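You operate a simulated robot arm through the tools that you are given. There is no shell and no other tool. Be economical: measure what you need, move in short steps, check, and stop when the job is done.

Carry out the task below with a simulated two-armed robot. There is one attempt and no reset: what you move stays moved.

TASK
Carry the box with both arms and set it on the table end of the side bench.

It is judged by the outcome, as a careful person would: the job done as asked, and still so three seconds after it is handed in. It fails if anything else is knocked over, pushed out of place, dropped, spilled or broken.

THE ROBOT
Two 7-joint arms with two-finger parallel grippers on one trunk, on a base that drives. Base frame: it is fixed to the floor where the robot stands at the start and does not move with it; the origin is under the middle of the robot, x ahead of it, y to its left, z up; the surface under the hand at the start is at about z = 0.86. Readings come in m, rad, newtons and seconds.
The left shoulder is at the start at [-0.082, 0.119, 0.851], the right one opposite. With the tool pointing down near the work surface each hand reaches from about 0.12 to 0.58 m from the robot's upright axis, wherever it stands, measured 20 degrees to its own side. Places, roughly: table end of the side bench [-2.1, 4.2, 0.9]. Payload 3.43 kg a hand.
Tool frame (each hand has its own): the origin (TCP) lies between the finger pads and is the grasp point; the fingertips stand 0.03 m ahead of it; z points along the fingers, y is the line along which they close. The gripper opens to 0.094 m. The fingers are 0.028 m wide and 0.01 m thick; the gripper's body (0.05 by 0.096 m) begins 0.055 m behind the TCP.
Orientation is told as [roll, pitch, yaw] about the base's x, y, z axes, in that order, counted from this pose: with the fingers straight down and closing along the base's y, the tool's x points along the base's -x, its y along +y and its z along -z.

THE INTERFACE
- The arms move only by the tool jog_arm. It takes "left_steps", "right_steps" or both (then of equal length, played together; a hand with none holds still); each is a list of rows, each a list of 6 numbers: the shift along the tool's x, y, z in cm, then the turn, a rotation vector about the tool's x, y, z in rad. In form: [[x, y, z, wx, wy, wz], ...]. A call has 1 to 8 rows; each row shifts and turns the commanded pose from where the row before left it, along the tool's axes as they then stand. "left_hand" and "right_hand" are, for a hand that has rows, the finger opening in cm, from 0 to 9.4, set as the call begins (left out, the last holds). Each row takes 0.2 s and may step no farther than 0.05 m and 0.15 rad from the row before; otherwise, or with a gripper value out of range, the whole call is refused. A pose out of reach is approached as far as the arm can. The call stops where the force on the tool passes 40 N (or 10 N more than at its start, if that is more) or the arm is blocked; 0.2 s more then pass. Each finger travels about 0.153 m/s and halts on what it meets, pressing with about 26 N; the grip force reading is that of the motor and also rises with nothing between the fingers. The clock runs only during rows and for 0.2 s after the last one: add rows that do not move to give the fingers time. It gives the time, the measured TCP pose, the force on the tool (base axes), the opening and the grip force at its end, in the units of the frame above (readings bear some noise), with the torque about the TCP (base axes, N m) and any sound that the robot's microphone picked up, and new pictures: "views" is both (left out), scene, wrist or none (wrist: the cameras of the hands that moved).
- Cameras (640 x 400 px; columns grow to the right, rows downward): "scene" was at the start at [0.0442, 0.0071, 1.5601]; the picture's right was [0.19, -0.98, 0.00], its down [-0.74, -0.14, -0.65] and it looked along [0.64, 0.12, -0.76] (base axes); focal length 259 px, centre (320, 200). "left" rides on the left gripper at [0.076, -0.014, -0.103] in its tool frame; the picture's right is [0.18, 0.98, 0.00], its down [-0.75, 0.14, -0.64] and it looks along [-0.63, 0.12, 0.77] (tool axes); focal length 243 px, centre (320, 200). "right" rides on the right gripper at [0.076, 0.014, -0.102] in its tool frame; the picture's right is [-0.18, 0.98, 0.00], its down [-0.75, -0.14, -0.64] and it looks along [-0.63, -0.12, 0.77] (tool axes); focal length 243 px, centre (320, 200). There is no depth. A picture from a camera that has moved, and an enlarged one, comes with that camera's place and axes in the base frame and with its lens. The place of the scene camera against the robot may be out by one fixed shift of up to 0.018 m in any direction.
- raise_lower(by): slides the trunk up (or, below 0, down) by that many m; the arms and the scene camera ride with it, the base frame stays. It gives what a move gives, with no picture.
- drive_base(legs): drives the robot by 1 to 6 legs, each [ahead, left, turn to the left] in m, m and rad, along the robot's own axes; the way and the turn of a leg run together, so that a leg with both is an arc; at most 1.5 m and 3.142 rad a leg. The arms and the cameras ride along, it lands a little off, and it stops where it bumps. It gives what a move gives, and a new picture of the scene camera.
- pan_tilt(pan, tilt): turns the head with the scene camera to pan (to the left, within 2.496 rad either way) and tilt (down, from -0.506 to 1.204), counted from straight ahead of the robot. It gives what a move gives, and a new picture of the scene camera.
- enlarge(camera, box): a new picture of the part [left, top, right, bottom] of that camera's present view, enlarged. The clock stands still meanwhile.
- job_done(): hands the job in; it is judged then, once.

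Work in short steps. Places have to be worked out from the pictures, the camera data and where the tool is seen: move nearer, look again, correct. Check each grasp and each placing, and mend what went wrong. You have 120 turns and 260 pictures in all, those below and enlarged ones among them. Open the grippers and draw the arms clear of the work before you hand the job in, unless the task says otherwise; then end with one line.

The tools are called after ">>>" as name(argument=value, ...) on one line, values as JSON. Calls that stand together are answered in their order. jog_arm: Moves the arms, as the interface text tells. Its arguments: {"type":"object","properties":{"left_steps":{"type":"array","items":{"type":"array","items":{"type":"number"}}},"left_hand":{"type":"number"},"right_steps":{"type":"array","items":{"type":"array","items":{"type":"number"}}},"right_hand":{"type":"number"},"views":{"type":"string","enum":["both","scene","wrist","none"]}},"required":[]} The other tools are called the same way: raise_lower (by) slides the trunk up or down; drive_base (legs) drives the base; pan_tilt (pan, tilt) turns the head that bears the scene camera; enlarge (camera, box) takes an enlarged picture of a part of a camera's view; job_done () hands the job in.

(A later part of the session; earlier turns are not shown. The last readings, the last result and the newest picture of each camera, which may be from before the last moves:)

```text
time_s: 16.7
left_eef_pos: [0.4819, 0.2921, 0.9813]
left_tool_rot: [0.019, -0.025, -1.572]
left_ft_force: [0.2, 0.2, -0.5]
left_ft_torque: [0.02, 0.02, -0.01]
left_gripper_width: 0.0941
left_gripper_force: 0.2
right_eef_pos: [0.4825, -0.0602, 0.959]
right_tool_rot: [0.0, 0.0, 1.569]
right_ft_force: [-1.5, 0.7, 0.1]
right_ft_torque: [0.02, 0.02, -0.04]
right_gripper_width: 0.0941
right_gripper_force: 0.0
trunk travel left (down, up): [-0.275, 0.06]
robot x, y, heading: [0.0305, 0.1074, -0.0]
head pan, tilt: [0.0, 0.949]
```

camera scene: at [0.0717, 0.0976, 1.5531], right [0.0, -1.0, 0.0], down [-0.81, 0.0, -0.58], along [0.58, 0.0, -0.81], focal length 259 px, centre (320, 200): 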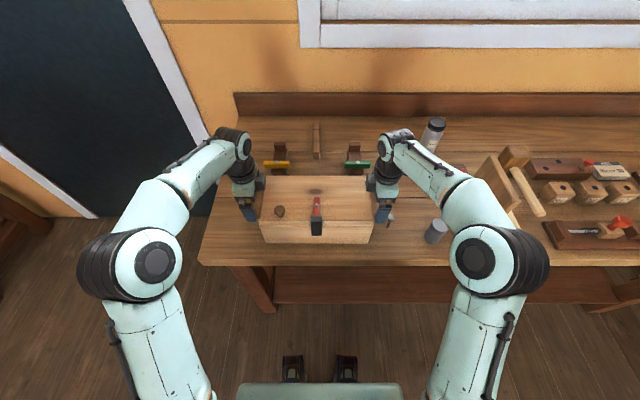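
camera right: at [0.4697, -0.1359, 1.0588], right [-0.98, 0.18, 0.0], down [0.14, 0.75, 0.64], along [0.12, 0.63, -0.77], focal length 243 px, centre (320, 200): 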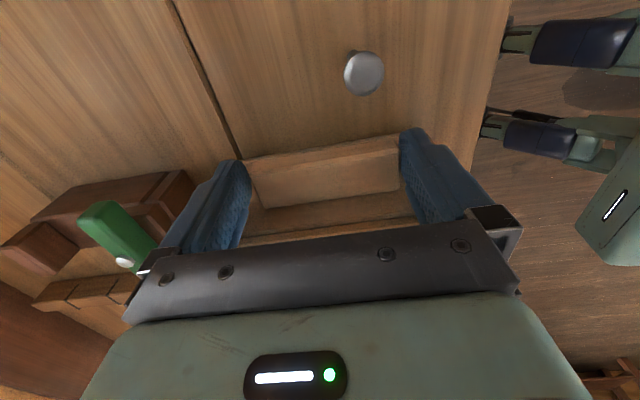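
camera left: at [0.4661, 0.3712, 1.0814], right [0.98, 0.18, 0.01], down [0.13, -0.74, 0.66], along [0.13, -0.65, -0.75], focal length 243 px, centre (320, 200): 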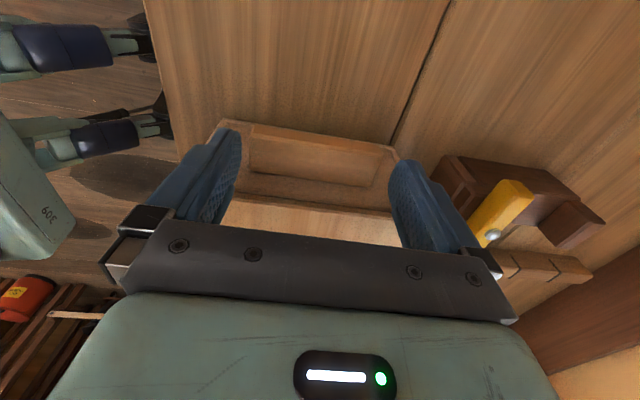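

The rotation readback shows the high-x finger made contact, so the cleat is about 8.9 cm long with a margin of about 2 mm per side. The right hand seems to fit, so I'll test it: move in 0.6 cm and go down in small steps. The left hand gets levelled at the same time.

>>> jog_arm(left_steps=[[0, 0, 0, 0.02, 0.025, 0], [0, 0, 0, 0, 0, 0], [0, 0, 0, 0, 0, 0], [0, 0, 0, 0, 0, 0]], right_steps=[[-0.6, 0, 0, 0, 0, 0], [0, 0, 0.4, 0, 0, 0], [0, 0, 0.4, 0, 0, 0], [0, 0, 0.4, 0, 0, 0]], views="none")

>>> enlarge(camera="right", box=[200, 110, 440, 260])

>>> enlarge(camera="left", box=[200, 110, 440, 260])

```text
time_s: 17.7
left_eef_pos: [0.4823, 0.2914, 0.9811]
left_tool_rot: [-0.002, 0.0, -1.572]
left_ft_force: [-0.2, -0.6, -0.4]
left_ft_torque: [-0.01, 0.0, 0.02]
left_gripper_width: 0.0937
left_gripper_force: 0.1
right_eef_pos: [0.4824, -0.0542, 0.9461]
right_tool_rot: [-0.001, 0.0, 1.571]
right_ft_force: [-0.5, 0.0, -0.2]
right_ft_torque: [-0.01, 0.0, 0.02]
right_gripper_width: 0.0941
right_gripper_force: 0.0
trunk travel left (down, up): [-0.275, 0.06]
robot x, y, heading: [0.0294, 0.107, -0.003]
head pan, tilt: [0.0, 0.949]
```

```text
2.67 times, centred on (320, 185) of right
camera zoom: at [0.4686, -0.1306, 1.0474], right [-0.98, 0.18, 0.0], down [0.14, 0.75, 0.64], along [0.12, 0.63, -0.77], focal length 647 px, centre (320, 240)
```

zoom: 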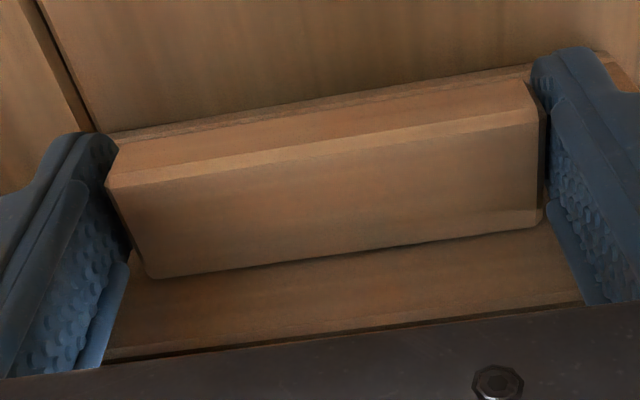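

```text
2.67 times, centred on (320, 185) of left
camera zoom: at [0.4682, 0.3687, 1.0837], right [0.98, 0.18, 0.0], down [0.14, -0.75, 0.64], along [0.12, -0.63, -0.77], focal length 647 px, centre (320, 240)
```

zoom: 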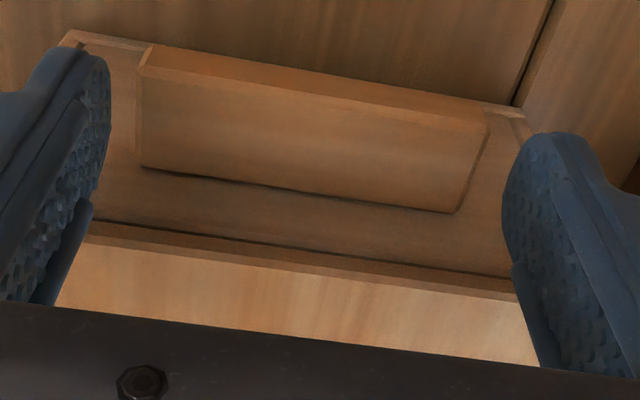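

The right hand straddles its cleat freely. The left failed because it was commanded to x=0.480, while the cleat centre is about 0.483. I'll retry the left at 0.483 and 0.7 cm further in, in small down steps, and lower the right a little more.

>>> jog_arm(left_steps=[[-0.7, 0.1, 0, 0, 0, 0], [0, 0, 0.8, 0, 0, 0], [0, 0, 0.8, 0, 0, 0], [0, 0, 0.7, 0, 0, 0], [0, 0, 0.7, 0, 0, 0], [0, 0, 0.7, 0, 0, 0]], right_steps=[[0, 0, 0, 0, 0, 0], [0, 0, 0, 0, 0, 0], [0, 0, 0, 0, 0, 0], [0, 0, 0.2, 0, 0, 0], [0, 0, 0.2, 0, 0, 0], [0, 0, 0.2, 0, 0, 0]], views="none")

>>> enlarge(camera="left", box=[200, 110, 440, 260])

>>> enlarge(camera="scene", box=[220, 150, 420, 275])

```text
time_s: 19.1
left_eef_pos: [0.4823, 0.2852, 0.9432]
left_tool_rot: [0.001, -0.001, -1.57]
left_ft_force: [-0.5, -0.4, 0.6]
left_ft_torque: [-0.02, -0.01, -0.02]
left_gripper_width: 0.094
left_gripper_force: 0.2
right_eef_pos: [0.4821, -0.0547, 0.9432]
right_tool_rot: [-0.009, -0.002, 1.57]
right_ft_force: [-5.0, -1.5, 20.9]
right_ft_torque: [0.0, -0.06, 0.0]
right_gripper_width: 0.0942
right_gripper_force: 0.4
trunk travel left (down, up): [-0.275, 0.06]
robot x, y, heading: [0.0306, 0.0996, 0.0]
head pan, tilt: [0.0, 0.949]
```

```text
2.67 times, centred on (320, 185) of left
camera zoom: at [0.4675, 0.3619, 1.0463], right [0.98, 0.18, 0.0], down [0.14, -0.75, 0.64], along [0.12, -0.63, -0.77], focal length 647 px, centre (320, 240)
```

zoom: 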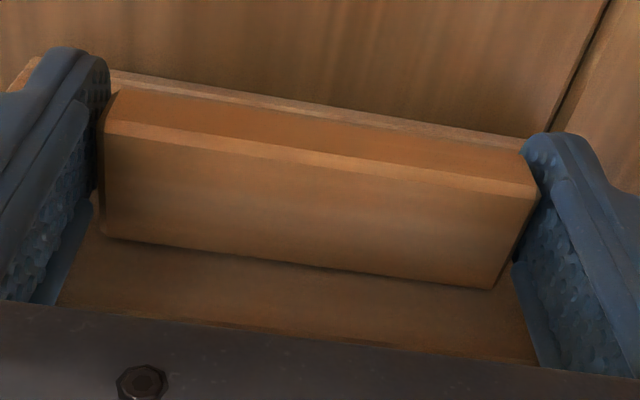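

```text
3.20 times, centred on (320, 212) of scene
camera zoom: at [0.0678, 0.0976, 1.5536], right [0.0, -1.0, 0.0], down [-0.81, 0.0, -0.58], along [0.58, 0.0, -0.81], focal length 827 px, centre (320, 160)
```

zoom: 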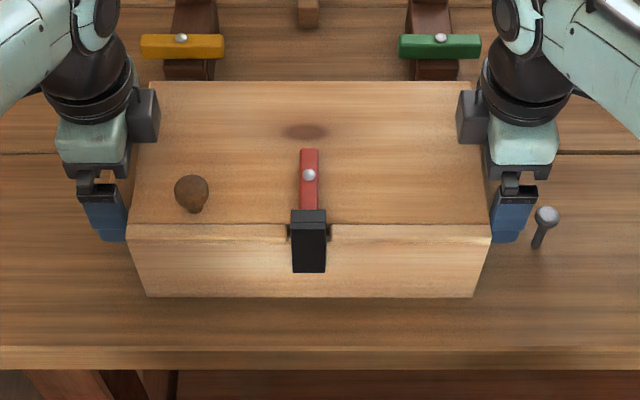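

The left hand is in. The right meets 21 N of upward push at z=0.943, probably its body on the lid edge, so I'll raise it 0.4 cm and close both grippers on the cleats.

>>> jog_arm(right_steps=[[0, 0, -0.4, 0, 0, 0], [0, 0, 0, 0, 0, 0]], views="none")

>>> jog_arm(left_steps=[[0, 0, 0, 0, 0, 0], [0, 0, 0, 0, 0, 0], [0, 0, 0, 0, 0, 0]], right_steps=[[0, 0, 0, 0, 0, 0], [0, 0, 0, 0, 0, 0], [0, 0, 0, 0, 0, 0]], left_hand=7.5, right_hand=7.5)

```text
time_s: 19.7
left_eef_pos: [0.4827, 0.2863, 0.9435]
left_tool_rot: [-0.002, 0.002, -1.572]
left_ft_force: [-3.8, -0.1, 3.2]
left_ft_torque: [-0.01, 0.18, -0.13]
left_gripper_width: 0.0939
left_gripper_force: 0.1
right_eef_pos: [0.482, -0.0546, 0.943]
right_tool_rot: [0.002, -0.002, 1.571]
right_ft_force: [2.5, -0.6, 1.6]
right_ft_torque: [-0.01, -0.04, -0.03]
right_gripper_width: 0.094
right_gripper_force: 0.1
trunk travel left (down, up): [-0.275, 0.06]
robot x, y, heading: [0.0314, 0.1076, 0.004]
head pan, tilt: [0.0, 0.949]
```

```text
time_s: 20.5
left_eef_pos: [0.4829, 0.2851, 0.9453]
left_tool_rot: [0.004, 0.001, -1.572]
left_ft_force: [2.4, 3.3, 16.4]
left_ft_torque: [-0.19, 0.59, -0.25]
left_gripper_width: 0.0902
left_gripper_force: 26.3
right_eef_pos: [0.4805, -0.0564, 0.9453]
right_tool_rot: [-0.002, 0.001, 1.568]
right_ft_force: [2.0, -0.7, 10.1]
right_ft_torque: [-0.18, 1.52, -0.8]
right_gripper_width: 0.0895
right_gripper_force: 26.3
trunk travel left (down, up): [-0.275, 0.06]
robot x, y, heading: [0.0294, 0.1015, -0.001]
head pan, tilt: [0.0, 0.949]
camera scene: at [0.0691, 0.0975, 1.5535], right [0.0, -1.0, 0.0], down [-0.81, 0.0, -0.58], along [0.58, 0.0, -0.81], focal length 259 px, centre (320, 200)
camera right: at [0.4677, -0.1302, 1.0465], right [-0.98, 0.19, 0.0], down [0.14, 0.75, 0.64], along [0.12, 0.63, -0.77], focal length 243 px, centre (320, 200)
camera left: at [0.4686, 0.362, 1.0474], right [0.98, 0.18, 0.0], down [0.14, -0.75, 0.64], along [0.12, -0.63, -0.77], focal length 243 px, centre (320, 200)
```

scene: 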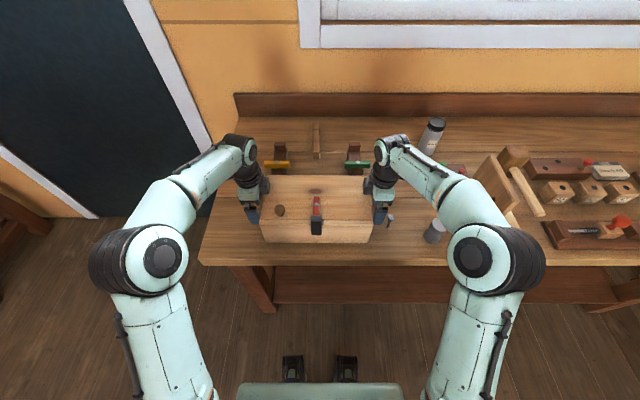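
right: 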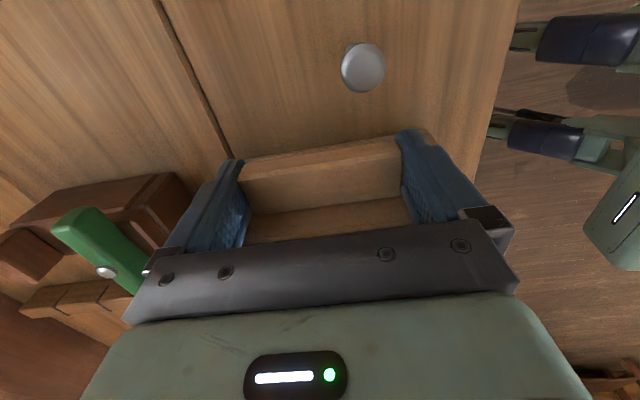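
left: 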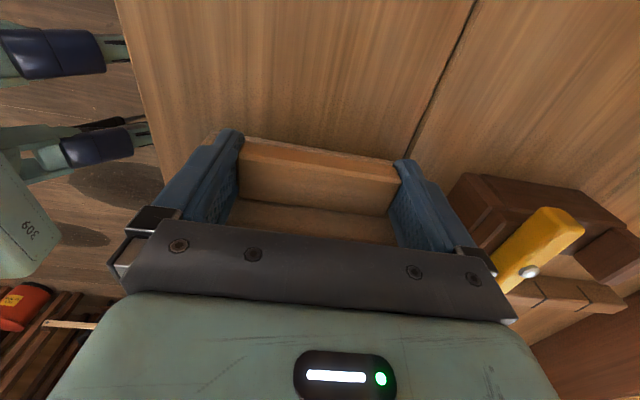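

Both hands hold the cleats (openings about 9.0 cm, grip 26 N). I'll do a small test lift of 1 cm and read the load.

>>> jog_arm(left_steps=[[0, 0, -0.3, 0, 0, 0], [0, 0, -0.3, 0, 0, 0], [0, 0, -0.4, 0, 0, 0], [0, 0, 0, 0, 0, 0]], right_steps=[[0, 0, -0.3, 0, 0, 0], [0, 0, -0.3, 0, 0, 0], [0, 0, -0.4, 0, 0, 0], [0, 0, 0, 0, 0, 0]], left_hand=7.0, right_hand=7.0, views="none")

>>> enlarge(camera="scene", box=[220, 150, 420, 275])

```text
time_s: 21.5
left_eef_pos: [0.4835, 0.2849, 0.953]
left_tool_rot: [-0.002, 0.001, -1.572]
left_ft_force: [2.0, -1.2, 0.1]
left_ft_torque: [-0.49, 0.24, 0.6]
left_gripper_width: 0.0896
left_gripper_force: 25.9
right_eef_pos: [0.482, -0.0554, 0.9537]
right_tool_rot: [0.002, 0.0, 1.572]
right_ft_force: [-2.0, 1.7, -8.1]
right_ft_torque: [-0.63, -0.25, 0.05]
right_gripper_width: 0.0899
right_gripper_force: 26.4
trunk travel left (down, up): [-0.275, 0.06]
robot x, y, heading: [0.0308, 0.1057, -0.004]
head pan, tilt: [0.0, 0.949]
```

```text
3.20 times, centred on (320, 212) of scene
camera zoom: at [0.071, 0.0973, 1.5533], right [0.0, -1.0, 0.0], down [-0.81, 0.0, -0.58], along [0.58, 0.0, -0.81], focal length 827 px, centre (320, 160)
```

zoom: 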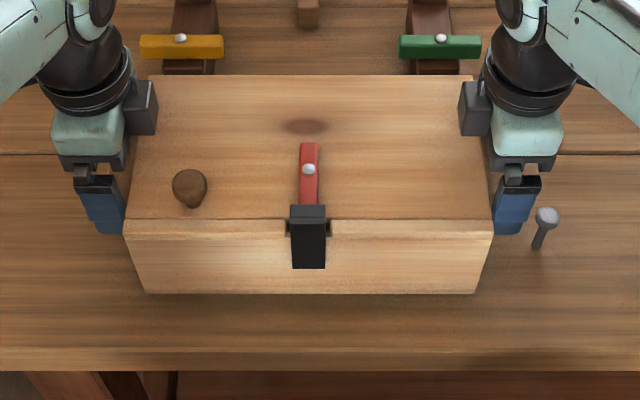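

The box came up evenly off the bench, with the load well within grip. I'll lift another 6 cm and check for slip.

>>> jog_arm(left_steps=[[0, 0, -1.0, 0, 0, 0], [0, 0, -1.5, 0, 0, 0], [0, 0, -1.5, 0, 0, 0], [0, 0, -1.5, 0, 0, 0], [0, 0, -0.5, 0, 0, 0], [0, 0, 0, 0, 0, 0]], right_steps=[[0, 0, -1.0, 0, 0, 0], [0, 0, -1.5, 0, 0, 0], [0, 0, -1.5, 0, 0, 0], [0, 0, -1.5, 0, 0, 0], [0, 0, -0.5, 0, 0, 0], [0, 0, 0, 0, 0, 0]])

```text
time_s: 22.9
left_eef_pos: [0.4833, 0.2852, 1.014]
left_tool_rot: [-0.003, 0.002, -1.572]
left_ft_force: [-1.2, -0.7, -5.5]
left_ft_torque: [0.07, -0.7, -0.74]
left_gripper_width: 0.0897
left_gripper_force: 26.0
right_eef_pos: [0.4819, -0.0554, 1.0142]
right_tool_rot: [-0.002, 0.001, 1.573]
right_ft_force: [2.8, 1.5, -1.8]
right_ft_torque: [0.48, 0.68, 0.0]
right_gripper_width: 0.0898
right_gripper_force: 26.4
trunk travel left (down, up): [-0.275, 0.06]
robot x, y, heading: [0.0319, 0.1063, 0.002]
head pan, tilt: [0.0, 0.949]
camera scene: at [0.0708, 0.0973, 1.5533], right [0.0, -1.0, 0.0], down [-0.81, 0.0, -0.58], along [0.58, 0.0, -0.81], focal length 259 px, centre (320, 200)
camera right: at [0.4685, -0.1301, 1.1161], right [-0.98, 0.18, 0.0], down [0.14, 0.75, 0.64], along [0.12, 0.63, -0.77], focal length 243 px, centre (320, 200)
camera left: at [0.4695, 0.3622, 1.1163], right [0.98, 0.18, 0.0], down [0.14, -0.76, 0.64], along [0.12, -0.63, -0.77], focal length 243 px, centre (320, 200)
```

scene: 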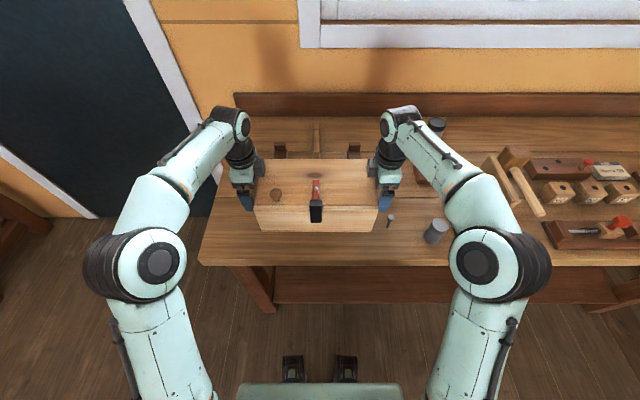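
right: 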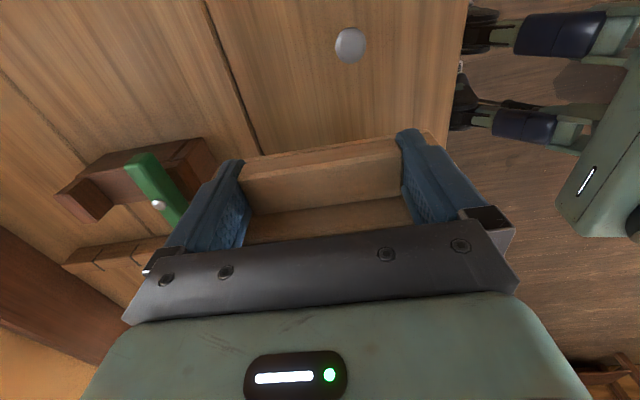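
left: 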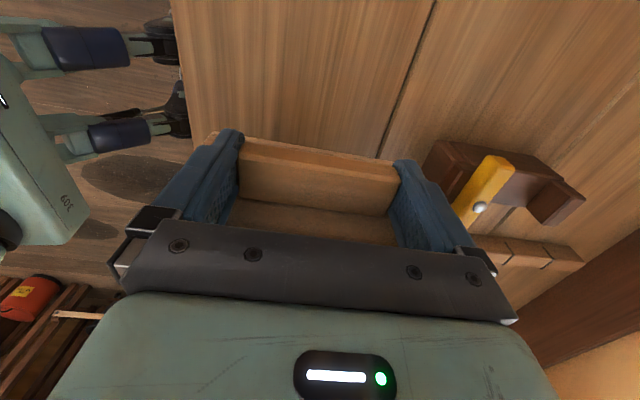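

The grip is steady and level, with the box bottom about 7 cm above the bench. I'll raise the trunk a little, back away, and turn left to face +y.

>>> raise_lower(by=0.05)

>>> drive_base(legs=[[-0.3, 0, 0], [0, 0, 0.8], [0, 0, 0.77]])

```text
time_s: 23.8
left_eef_pos: [0.4817, 0.2846, 1.0627]
left_tool_rot: [-0.004, 0.002, -1.571]
left_ft_force: [0.7, 1.4, -8.1]
left_ft_torque: [0.71, 0.13, -0.22]
left_gripper_width: 0.09
left_gripper_force: 26.3
right_eef_pos: [0.4814, -0.0557, 1.0634]
right_tool_rot: [0.001, 0.001, 1.569]
right_ft_force: [-0.1, -0.7, -1.2]
right_ft_torque: [0.45, -0.16, 0.54]
right_gripper_width: 0.0897
right_gripper_force: 26.3
trunk travel left (down, up): [-0.325, 0.01]
robot x, y, heading: [0.0283, 0.1036, -0.001]
head pan, tilt: [0.0, 0.949]
```

```text
time_s: 30.0
left_eef_pos: [-0.4455, 0.561, 1.0635]
left_tool_rot: [0.0, -0.002, -0.009]
left_ft_force: [-8.0, -2.6, -3.3]
left_ft_torque: [0.05, -0.09, -0.4]
left_gripper_width: 0.0898
left_gripper_force: 26.4
right_eef_pos: [-0.1046, 0.5565, 1.0637]
right_tool_rot: [0.001, 0.001, 3.134]
right_ft_force: [8.4, 1.5, -5.7]
right_ft_torque: [-0.04, -0.28, -0.53]
right_gripper_width: 0.0896
right_gripper_force: 25.6
trunk travel left (down, up): [-0.325, 0.01]
robot x, y, heading: [-0.269, 0.1056, 1.561]
head pan, tilt: [0.0, 0.949]
camera scene: at [-0.2566, 0.1267, 1.6076], right [1.0, -0.01, 0.0], down [-0.01, -0.81, -0.58], along [0.01, 0.58, -0.81], focal length 259 px, centre (320, 200)
```

scene: 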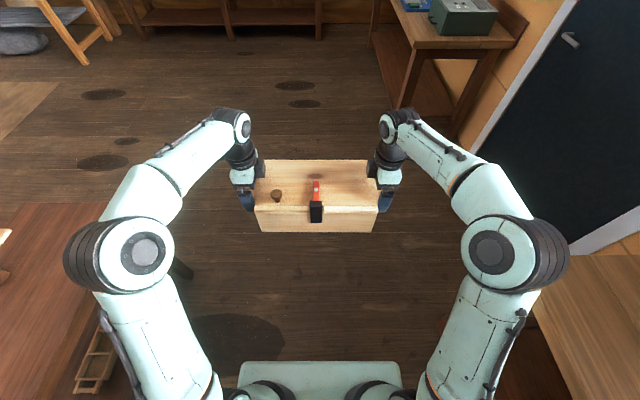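

Turned and holding well. I'll drive ahead 1.3 m to pass the low table, then tilt the head up to view the target bench.

>>> drive_base(legs=[[1.3, 0, 0]])

>>> pan_tilt(pan=0.5, tilt=0.45)

```text
time_s: 36.4
left_eef_pos: [-0.44, 1.8386, 1.0629]
left_tool_rot: [-0.002, -0.001, -0.003]
left_ft_force: [0.3, -1.4, -5.1]
left_ft_torque: [0.02, 0.01, -0.22]
left_gripper_width: 0.0898
left_gripper_force: 26.1
right_eef_pos: [-0.1003, 1.8374, 1.0633]
right_tool_rot: [-0.001, 0.001, 3.137]
right_ft_force: [-0.1, 0.8, -4.0]
right_ft_torque: [0.02, -0.02, -0.17]
right_gripper_width: 0.0899
right_gripper_force: 26.2
trunk travel left (down, up): [-0.325, 0.01]
robot x, y, heading: [-0.2595, 1.3841, 1.567]
head pan, tilt: [0.0, 0.949]
camera scene: at [-0.2488, 1.4055, 1.6075], right [1.0, 0.0, 0.0], down [0.0, -0.81, -0.58], along [0.0, 0.58, -0.81], focal length 259 px, centre (320, 200)
```

scene: 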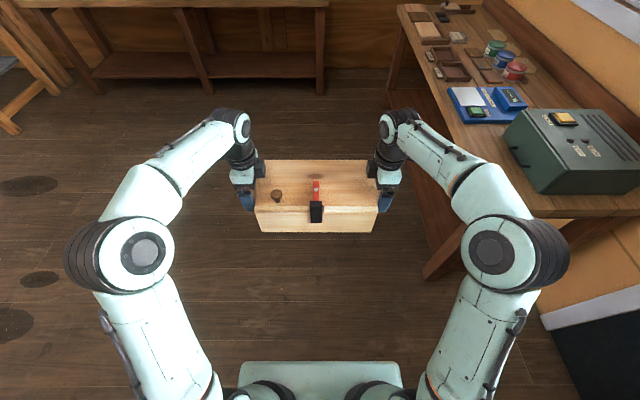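

```text
time_s: 37.4
left_eef_pos: [-0.4401, 1.8388, 1.0633]
left_tool_rot: [-0.003, 0.001, -0.003]
left_ft_force: [0.8, -0.3, -4.2]
left_ft_torque: [0.03, 0.04, 0.1]
left_gripper_width: 0.0898
left_gripper_force: 26.4
right_eef_pos: [-0.0985, 1.8363, 1.0637]
right_tool_rot: [-0.001, -0.001, 3.139]
right_ft_force: [0.1, -1.1, -4.6]
right_ft_torque: [0.02, 0.01, -0.06]
right_gripper_width: 0.0898
right_gripper_force: 25.5
trunk travel left (down, up): [-0.325, 0.01]
robot x, y, heading: [-0.2593, 1.3858, 1.565]
head pan, tilt: [0.499, 0.45]
camera scene: at [-0.2927, 1.4137, 1.6495], right [0.88, 0.47, 0.0], down [0.21, -0.38, -0.9], along [-0.43, 0.79, -0.44], focal length 259 px, centre (320, 200)
```

scene: 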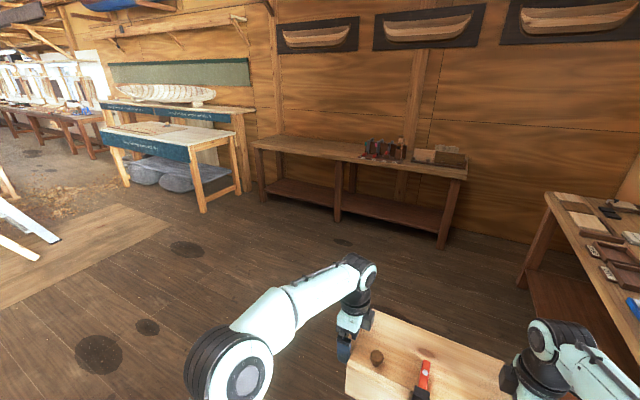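

The target bench's front edge is at y≈3.62, running x≈-2.4 to -0.19, with tools near its middle and its left end free. The floor is clear, so I'll drive diagonally to about (-2.05, 2.75) and look again.

>>> drive_base(legs=[[0.75, 1.4, 0], [0.6, 0.39, 0]])

>>> pan_tilt(pan=0.0, tilt=0.6)

```text
refused: leg 1 is longer than a leg can be; nothing moved
```

```text
time_s: 38.3
left_eef_pos: [-0.4393, 1.8382, 1.0638]
left_tool_rot: [-0.001, 0.0, -0.004]
left_ft_force: [0.7, 0.5, -4.1]
left_ft_torque: [0.11, -0.02, -0.02]
left_gripper_width: 0.0899
left_gripper_force: 25.8
right_eef_pos: [-0.0987, 1.837, 1.0631]
right_tool_rot: [-0.001, 0.001, 3.137]
right_ft_force: [-0.4, -0.1, -3.7]
right_ft_torque: [-0.08, 0.02, -0.06]
right_gripper_width: 0.09
right_gripper_force: 26.4
trunk travel left (down, up): [-0.325, 0.01]
robot x, y, heading: [-0.2595, 1.3858, 1.571]
head pan, tilt: [0.0, 0.6]
camera scene: at [-0.2489, 1.4212, 1.636], right [1.0, 0.0, 0.0], down [0.0, -0.57, -0.82], along [0.0, 0.82, -0.57], focal length 259 px, centre (320, 200)
```

scene: 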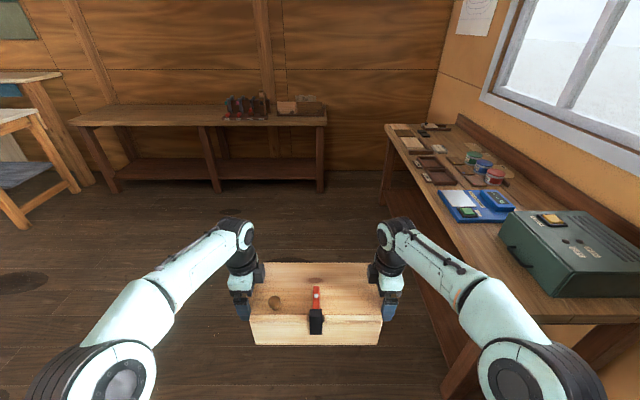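

The leg was too long and was refused, so I'll split the route into shorter legs.

>>> drive_base(legs=[[0.45, 0.9, 0], [0.45, 0.89, 0], [0.45, 0, 0]])

```text
time_s: 56.5
left_eef_pos: [-2.2306, 3.176, 1.064]
left_tool_rot: [-0.002, 0.0, 0.006]
left_ft_force: [-0.1, -0.7, -4.8]
left_ft_torque: [0.06, 0.05, -0.1]
left_gripper_width: 0.0901
left_gripper_force: 25.5
right_eef_pos: [-1.89, 3.1769, 1.0627]
right_tool_rot: [0.001, 0.0, -3.134]
right_ft_force: [-0.6, 0.3, -4.5]
right_ft_torque: [-0.06, 0.01, -0.12]
right_gripper_width: 0.0899
right_gripper_force: 25.8
trunk travel left (down, up): [-0.325, 0.01]
robot x, y, heading: [-2.0475, 2.7249, 1.58]
head pan, tilt: [0.0, 0.6]
camera scene: at [-2.0357, 2.7605, 1.6359], right [1.0, 0.01, 0.0], down [0.0, -0.57, -0.82], along [-0.01, 0.82, -0.57], focal length 259 px, centre (320, 200)
```

scene: 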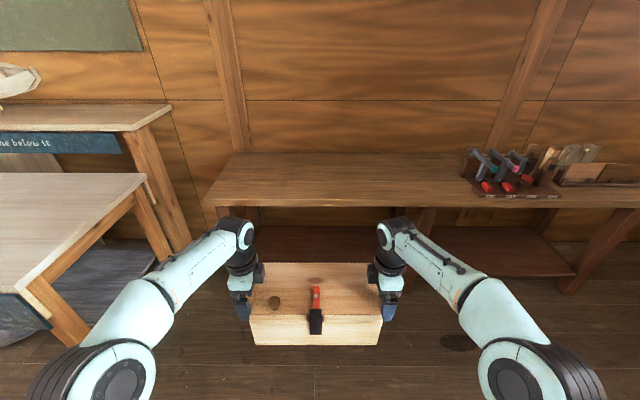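

I triangulate this bench as having its left edge at x≈-2.65, front edge at y≈3.8–3.85 and top at z≈0.83–0.88. I'll move 0.15 m left and 0.6 m ahead with the head tilted down, then re-measure.

>>> drive_base(legs=[[0.3, 0.15, -0.008], [0.3, 0, 0]])

>>> pan_tilt(pan=0.0, tilt=0.95)

```text
time_s: 60.3
left_eef_pos: [-2.3787, 3.7682, 1.0635]
left_tool_rot: [-0.001, 0.001, 0.002]
left_ft_force: [0.8, -1.1, -4.2]
left_ft_torque: [0.02, 0.03, -0.11]
left_gripper_width: 0.0897
left_gripper_force: 26.4
right_eef_pos: [-2.0386, 3.7691, 1.0636]
right_tool_rot: [-0.001, -0.001, -3.139]
right_ft_force: [0.0, -0.4, -4.0]
right_ft_torque: [-0.04, -0.06, -0.07]
right_gripper_width: 0.0901
right_gripper_force: 25.8
trunk travel left (down, up): [-0.325, 0.01]
robot x, y, heading: [-2.1954, 3.3139, 1.575]
head pan, tilt: [0.0, 0.6]
camera scene: at [-2.1855, 3.3524, 1.6358], right [1.0, 0.0, 0.0], down [0.0, -0.57, -0.82], along [0.0, 0.82, -0.57], focal length 259 px, centre (320, 200)
```

scene: 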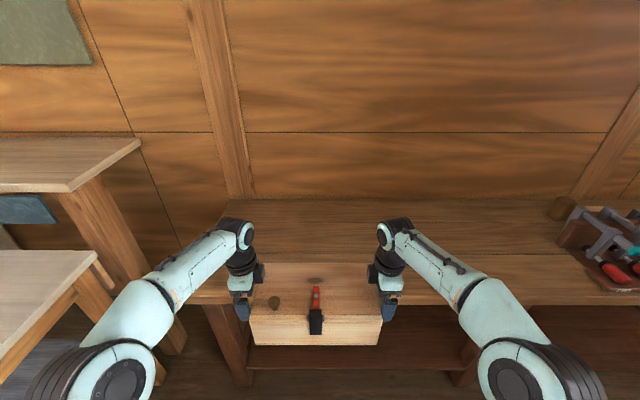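

```text
time_s: 61.2
left_eef_pos: [-2.3795, 3.7678, 1.0633]
left_tool_rot: [-0.001, 0.0, 0.002]
left_ft_force: [0.3, 0.6, -4.5]
left_ft_torque: [0.05, -0.05, 0.09]
left_gripper_width: 0.0899
left_gripper_force: 26.4
right_eef_pos: [-2.0386, 3.7698, 1.0642]
right_tool_rot: [0.0, 0.0, -3.139]
right_ft_force: [-0.8, -0.1, -3.7]
right_ft_torque: [-0.01, 0.02, -0.01]
right_gripper_width: 0.0898
right_gripper_force: 26.2
trunk travel left (down, up): [-0.325, 0.01]
robot x, y, heading: [-2.1978, 3.3143, 1.574]
head pan, tilt: [0.0, 0.949]
camera scene: at [-2.1855, 3.3369, 1.6077], right [1.0, 0.0, 0.0], down [0.0, -0.81, -0.58], along [0.0, 0.58, -0.81], focal length 259 px, centre (320, 200)
```

scene: 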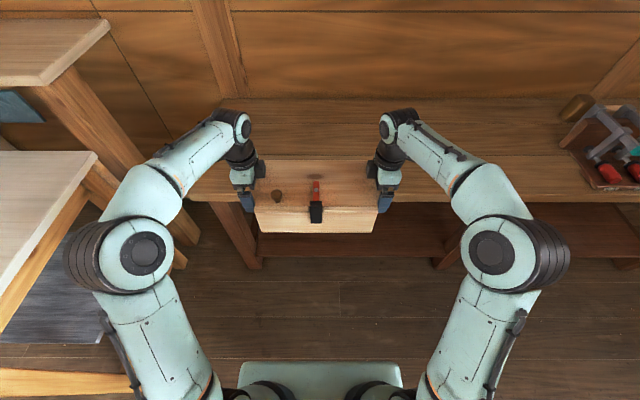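

I'll zoom in to pin down the bench's front edge.

>>> enlarge(camera="scene", box=[180, 80, 340, 280])

>>> enlarge(camera="left", box=[0, 0, 640, 400])

>>> enlarge(camera="right", box=[0, 0, 640, 400])

```text
2.00 times, centred on (260, 180) of scene
camera zoom: at [-2.1855, 3.3369, 1.6077], right [1.0, 0.0, 0.0], down [0.0, -0.81, -0.58], along [0.0, 0.58, -0.81], focal length 517 px, centre (440, 240)
```

zoom: 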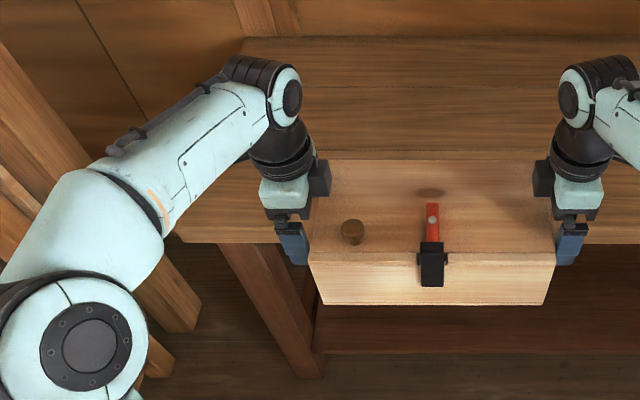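

```text
1.00 times, centred on (320, 200) of left (not enlarged: the box is as wide or as high as the picture)
camera zoom: at [-2.4548, 3.7554, 1.1665], right [-0.19, 0.98, 0.0], down [0.75, 0.14, 0.64], along [0.63, 0.12, -0.77], focal length 243 px, centre (320, 200)
```

zoom: 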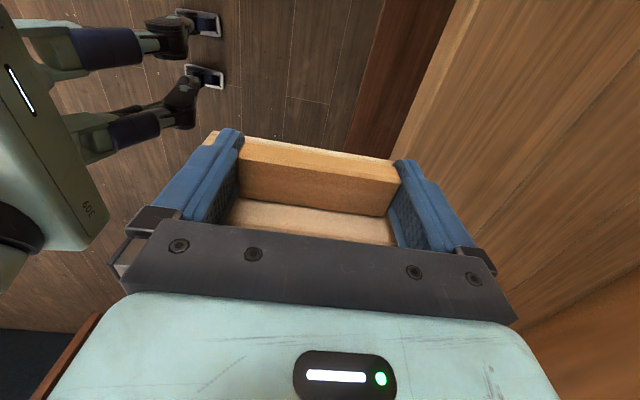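

```text
1.00 times, centred on (320, 200) of right (not enlarged: the box is as wide or as high as the picture)
camera zoom: at [-1.9613, 3.7562, 1.1653], right [-0.18, -0.98, 0.0], down [-0.75, 0.14, 0.64], along [-0.63, 0.12, -0.77], focal length 243 px, centre (320, 200)
```

zoom: 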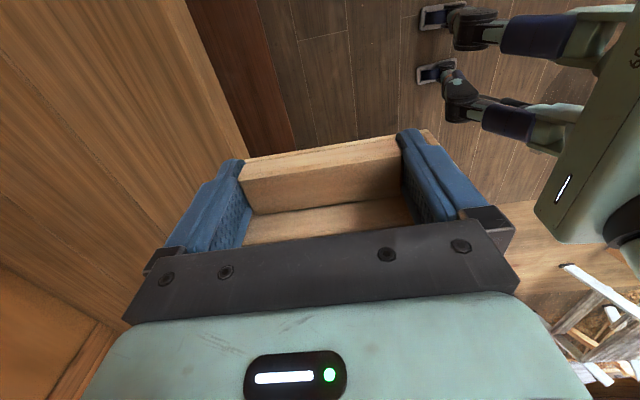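

The wrist cameras place the bench's front edge at y≈3.90 and the top at z≈0.83. Driving ahead 0.25 m puts the box centre at y≈4.02, fully over the bench, with the same base clearance as at the first bench.

>>> drive_base(legs=[[0.15, 0, 0], [0.1, 0, 0]])

>>> enlarge(camera="left", box=[0, 0, 640, 400])

>>> enlarge(camera="right", box=[0, 0, 640, 400])

```text
time_s: 63.3
left_eef_pos: [-2.3789, 4.0171, 1.0636]
left_tool_rot: [-0.002, 0.001, 0.003]
left_ft_force: [-0.2, 0.1, -4.4]
left_ft_torque: [0.12, 0.0, -0.1]
left_gripper_width: 0.0897
left_gripper_force: 26.2
right_eef_pos: [-2.0392, 4.0182, 1.0641]
right_tool_rot: [0.001, -0.002, -3.14]
right_ft_force: [-0.1, 0.3, -4.4]
right_ft_torque: [-0.08, 0.0, -0.1]
right_gripper_width: 0.0896
right_gripper_force: 25.6
trunk travel left (down, up): [-0.325, 0.01]
robot x, y, heading: [-2.1948, 3.5674, 1.574]
head pan, tilt: [0.0, 0.949]
camera scene: at [-2.1862, 3.586, 1.6074], right [1.0, 0.0, 0.0], down [0.0, -0.81, -0.58], along [0.0, 0.58, -0.81], focal length 259 px, centre (320, 200)
```

scene: 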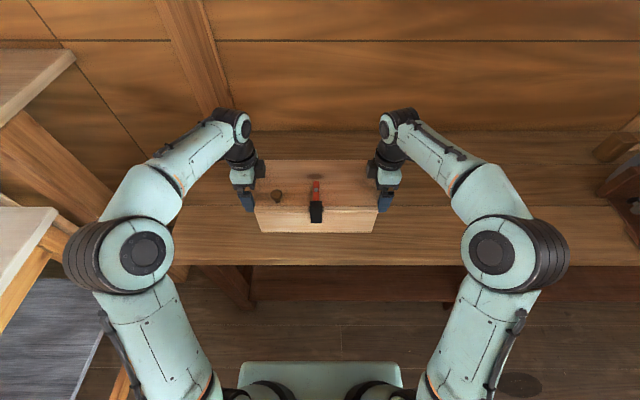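

```text
1.00 times, centred on (320, 200) of left (not enlarged: the box is as wide or as high as the picture)
camera zoom: at [-2.4553, 4.0044, 1.1662], right [-0.19, 0.98, 0.0], down [0.75, 0.14, 0.64], along [0.63, 0.12, -0.77], focal length 243 px, centre (320, 200)
```

zoom: 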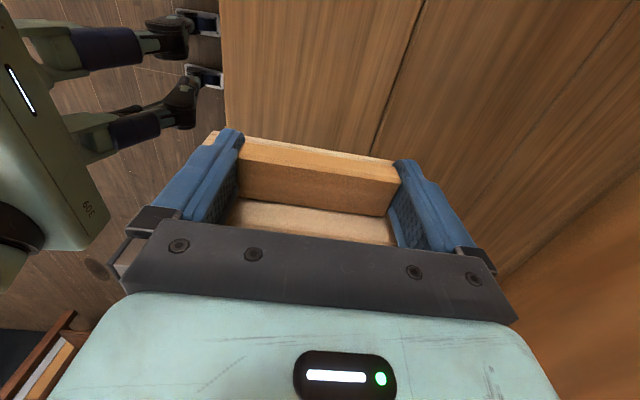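

```text
1.00 times, centred on (320, 200) of right (not enlarged: the box is as wide or as high as the picture)
camera zoom: at [-1.9618, 4.0049, 1.1651], right [-0.18, -0.98, 0.0], down [-0.75, 0.14, 0.64], along [-0.63, 0.12, -0.77], focal length 243 px, centre (320, 200)
```

zoom: 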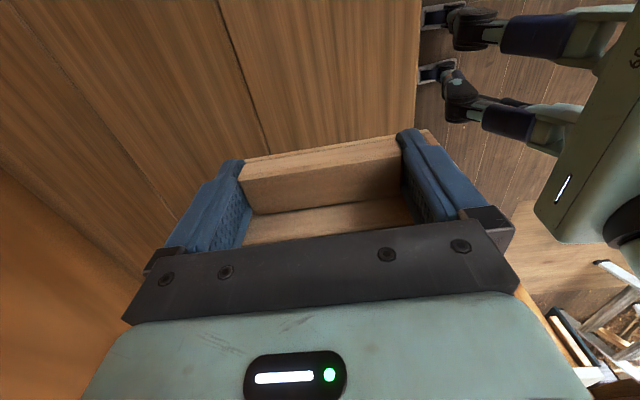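

Box centre is (-2.21, 4.02), about 5 cm inside the front edge (y≈3.90, z≈0.82). I'll extend 4 cm deeper, then lower most of the way with the trunk.

>>> jog_arm(left_steps=[[0, 0.8, 0, 0, 0, 0], [0, 0.8, 0, 0, 0, 0], [0, 0.8, 0, 0, 0, 0], [0, 0.8, 0, 0, 0, 0], [0, 0.8, 0, 0, 0, 0]], right_steps=[[0, -0.8, 0, 0, 0, 0], [0, -0.8, 0, 0, 0, 0], [0, -0.8, 0, 0, 0, 0], [0, -0.8, 0, 0, 0, 0], [0, -0.8, 0, 0, 0, 0]], views="none")

>>> raise_lower(by=-0.1)

>>> enlarge(camera="scene", box=[180, 100, 460, 275])

```text
time_s: 64.5
left_eef_pos: [-2.3799, 4.0592, 1.0636]
left_tool_rot: [-0.002, 0.0, 0.002]
left_ft_force: [7.4, 2.2, -4.4]
left_ft_torque: [-0.45, -0.45, 0.61]
left_gripper_width: 0.09
left_gripper_force: 25.9
right_eef_pos: [-2.0388, 4.06, 1.0639]
right_tool_rot: [0.0, -0.001, -3.139]
right_ft_force: [-7.4, -3.7, -3.4]
right_ft_torque: [0.44, 0.64, 0.29]
right_gripper_width: 0.0898
right_gripper_force: 25.9
trunk travel left (down, up): [-0.325, 0.01]
robot x, y, heading: [-2.1976, 3.5648, 1.568]
head pan, tilt: [0.0, 0.949]
```

```text
time_s: 65.8
left_eef_pos: [-2.379, 4.0585, 0.9634]
left_tool_rot: [0.0, 0.002, 0.0]
left_ft_force: [2.1, -2.3, -3.7]
left_ft_torque: [0.42, -0.17, -0.79]
left_gripper_width: 0.0898
left_gripper_force: 26.0
right_eef_pos: [-2.0381, 4.0594, 0.964]
right_tool_rot: [0.0, 0.002, -3.139]
right_ft_force: [-2.9, 2.3, -4.5]
right_ft_torque: [-0.44, -0.04, -0.03]
right_gripper_width: 0.0898
right_gripper_force: 25.9
trunk travel left (down, up): [-0.225, 0.11]
robot x, y, heading: [-2.1984, 3.5674, 1.575]
head pan, tilt: [0.0, 0.949]
```

```text
2.29 times, centred on (320, 188) of scene
camera zoom: at [-2.1862, 3.588, 1.5018], right [1.0, 0.0, 0.0], down [0.0, -0.81, -0.58], along [0.0, 0.58, -0.81], focal length 591 px, centre (320, 229)
```

zoom: 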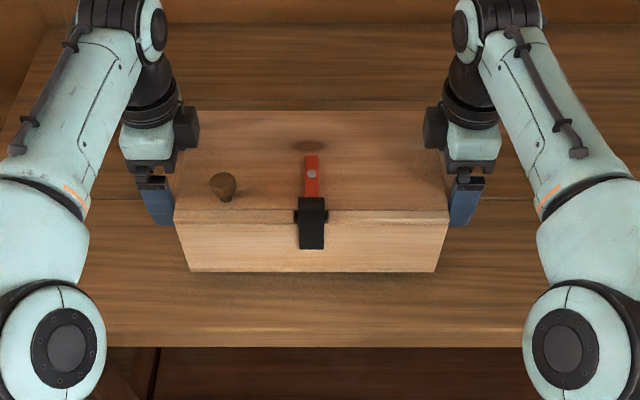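

All clear around. I'll lower in small rows toward contact with the bench top.

>>> jog_arm(left_steps=[[0, 0, 0.4, 0, 0, 0], [0, 0, 0.4, 0, 0, 0], [0, 0, 0.4, 0, 0, 0], [0, 0, 0.4, 0, 0, 0], [0, 0, 0.4, 0, 0, 0], [0, 0, 0.3, 0, 0, 0], [0, 0, 0.3, 0, 0, 0]], right_steps=[[0, 0, 0.4, 0, 0, 0], [0, 0, 0.4, 0, 0, 0], [0, 0, 0.4, 0, 0, 0], [0, 0, 0.4, 0, 0, 0], [0, 0, 0.4, 0, 0, 0], [0, 0, 0.3, 0, 0, 0], [0, 0, 0.3, 0, 0, 0]], views="none")

>>> enlarge(camera="scene", box=[180, 100, 460, 275])

```text
time_s: 67.5
left_eef_pos: [-2.3797, 4.0574, 0.9456]
left_tool_rot: [0.011, -0.003, 0.0]
left_ft_force: [1.3, -1.4, 11.9]
left_ft_torque: [-1.39, 0.23, -0.17]
left_gripper_width: 0.09
left_gripper_force: 26.4
right_eef_pos: [-2.0391, 4.0587, 0.9439]
right_tool_rot: [-0.011, -0.004, -3.141]
right_ft_force: [-0.7, -1.5, 13.2]
right_ft_torque: [-1.62, -0.67, 0.11]
right_gripper_width: 0.0899
right_gripper_force: 25.8
trunk travel left (down, up): [-0.225, 0.11]
robot x, y, heading: [-2.1983, 3.5695, 1.569]
head pan, tilt: [0.0, 0.949]
stopped in row 7 (right hand): the force on the tool passed its limit at 42 N (the readings are from after the stop); the commanded pose is now the measured one
```

```text
2.29 times, centred on (320, 188) of scene
camera zoom: at [-2.1862, 3.5854, 1.5016], right [1.0, 0.0, 0.0], down [0.0, -0.81, -0.58], along [0.0, 0.58, -0.81], focal length 591 px, centre (320, 229)
```

zoom: 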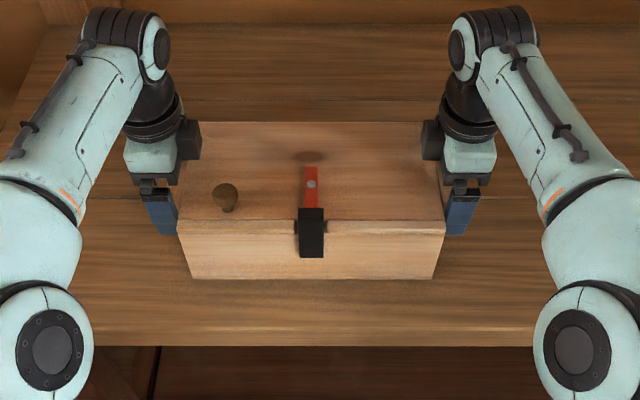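

Both hands feel the bench pushing back at z=0.945, the same height as on the first bench, so the box is resting. I'll open both grippers fully in place.

>>> jog_arm(left_steps=[[0, 0, 0, 0, 0, 0], [0, 0, 0, 0, 0, 0], [0, 0, 0, 0, 0, 0]], right_steps=[[0, 0, 0, 0, 0, 0], [0, 0, 0, 0, 0, 0], [0, 0, 0, 0, 0, 0]], left_hand=9.4, right_hand=9.4)

>>> enlarge(camera="left", box=[200, 110, 440, 260])

>>> enlarge(camera="right", box=[200, 110, 440, 260])

```text
time_s: 68.3
left_eef_pos: [-2.3809, 4.0599, 0.9431]
left_tool_rot: [0.01, -0.003, 0.002]
left_ft_force: [0.4, -2.9, 0.2]
left_ft_torque: [-0.06, 0.02, -0.04]
left_gripper_width: 0.0942
left_gripper_force: 0.0
right_eef_pos: [-2.0386, 4.0595, 0.943]
right_tool_rot: [-0.01, -0.003, 3.141]
right_ft_force: [0.6, -2.5, 0.0]
right_ft_torque: [-0.06, 0.02, 0.01]
right_gripper_width: 0.0941
right_gripper_force: 0.0
trunk travel left (down, up): [-0.225, 0.11]
robot x, y, heading: [-2.1981, 3.5667, 1.575]
head pan, tilt: [0.0, 0.949]
camera scene: at [-2.1862, 3.5864, 1.5017], right [1.0, 0.0, 0.0], down [0.0, -0.81, -0.58], along [0.0, 0.58, -0.81], focal length 259 px, centre (320, 200)
camera right: at [-1.9618, 4.0448, 1.0443], right [-0.18, -0.98, -0.01], down [-0.75, 0.13, 0.65], along [-0.63, 0.13, -0.76], focal length 243 px, centre (320, 200)
camera left: at [-2.4561, 4.0439, 1.0454], right [-0.19, 0.98, 0.01], down [0.75, 0.14, 0.64], along [0.63, 0.13, -0.76], focal length 243 px, centre (320, 200)
```

scene: 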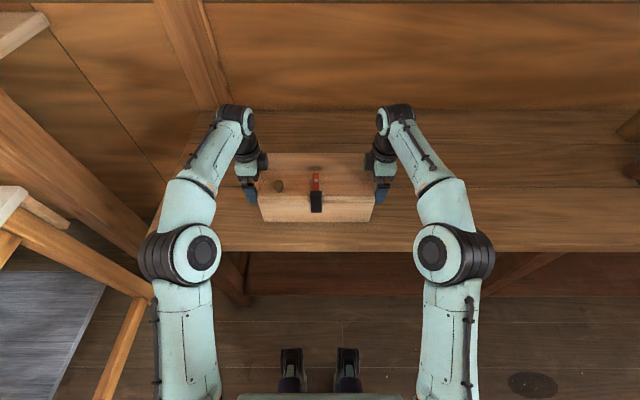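
right: 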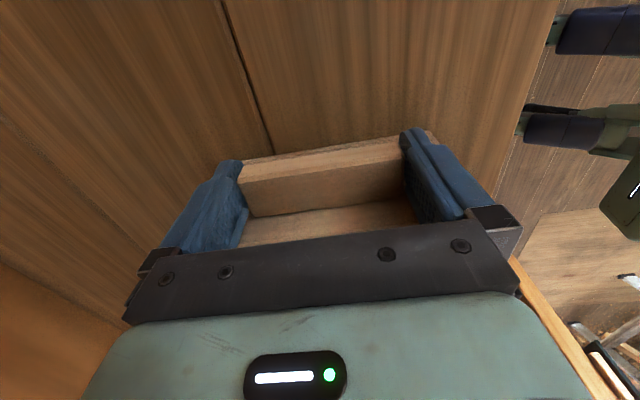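
left: 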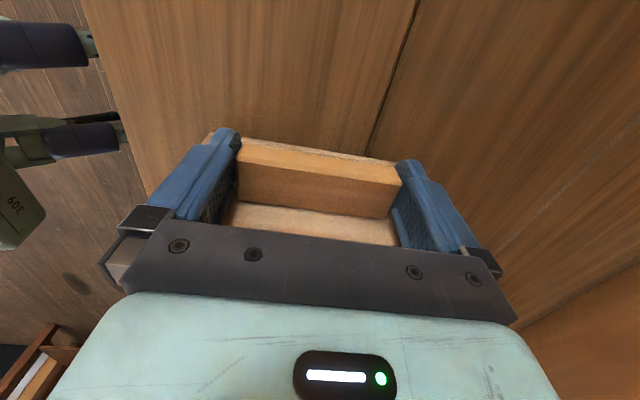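

```text
2.67 times, centred on (320, 185) of left
camera zoom: at [-2.4561, 4.0439, 1.0454], right [-0.19, 0.98, 0.01], down [0.75, 0.14, 0.64], along [0.63, 0.13, -0.76], focal length 647 px, centre (320, 240)
```

zoom: 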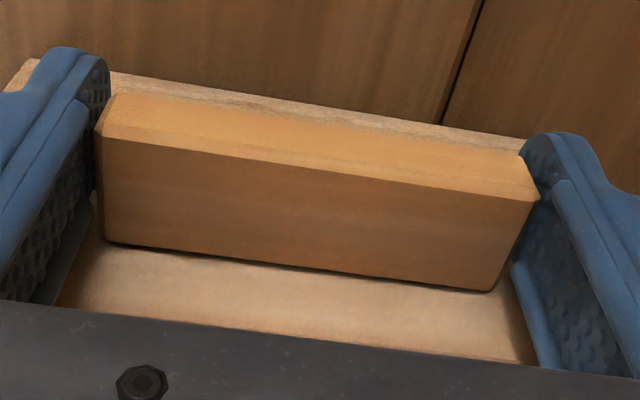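

```text
2.67 times, centred on (320, 185) of right
camera zoom: at [-1.9618, 4.0448, 1.0443], right [-0.18, -0.98, -0.01], down [-0.75, 0.13, 0.65], along [-0.63, 0.13, -0.76], focal length 647 px, centre (320, 240)
```

zoom: 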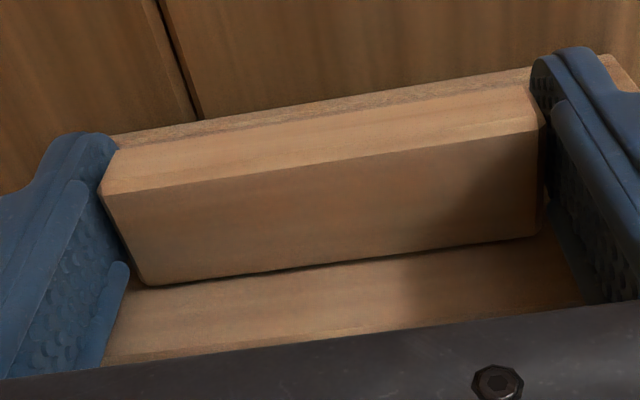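

Both hands have released. A residual -2.7 N in y shows the near fingers lightly touching, so I'll shift both back 1.5 mm and then rise straight up slowly.

>>> jog_arm(left_steps=[[0, -0.15, 0, 0, 0, 0], [0, 0, -0.5, 0, 0, 0], [0, 0, -0.5, 0, 0, 0], [0, 0, -0.8, 0, 0, 0], [0, 0, -0.8, 0, 0, 0], [0, 0, -0.8, 0, 0, 0]], right_steps=[[0, 0.15, 0, 0, 0, 0], [0, 0, -0.5, 0, 0, 0], [0, 0, -0.5, 0, 0, 0], [0, 0, -0.8, 0, 0, 0], [0, 0, -0.8, 0, 0, 0], [0, 0, -0.8, 0, 0, 0]], views="scene")

```text
time_s: 69.7
left_eef_pos: [-2.3799, 4.0578, 0.9784]
left_tool_rot: [0.011, -0.003, 0.002]
left_ft_force: [-0.2, 0.7, 0.9]
left_ft_torque: [-0.03, 0.0, -0.02]
left_gripper_width: 0.094
left_gripper_force: 0.1
right_eef_pos: [-2.0378, 4.058, 0.9782]
right_tool_rot: [-0.01, -0.001, -3.141]
right_ft_force: [0.2, 0.0, 0.9]
right_ft_torque: [-0.02, 0.01, 0.04]
right_gripper_width: 0.0941
right_gripper_force: 0.0
trunk travel left (down, up): [-0.225, 0.11]
robot x, y, heading: [-2.1962, 3.5658, 1.569]
head pan, tilt: [0.0, 0.949]
camera scene: at [-2.1861, 3.5872, 1.5018], right [1.0, 0.0, 0.0], down [0.0, -0.81, -0.58], along [0.0, 0.58, -0.81], focal length 259 px, centre (320, 200)
```

scene: 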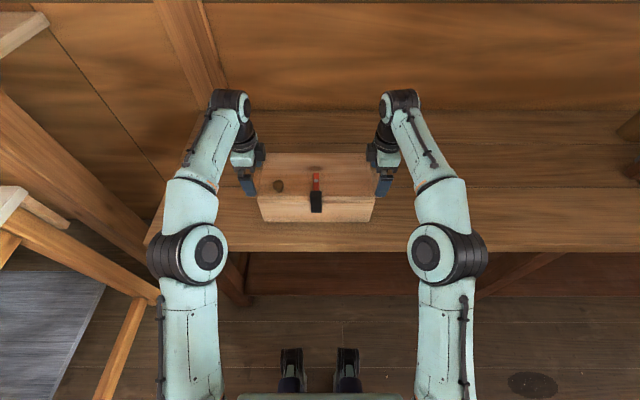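

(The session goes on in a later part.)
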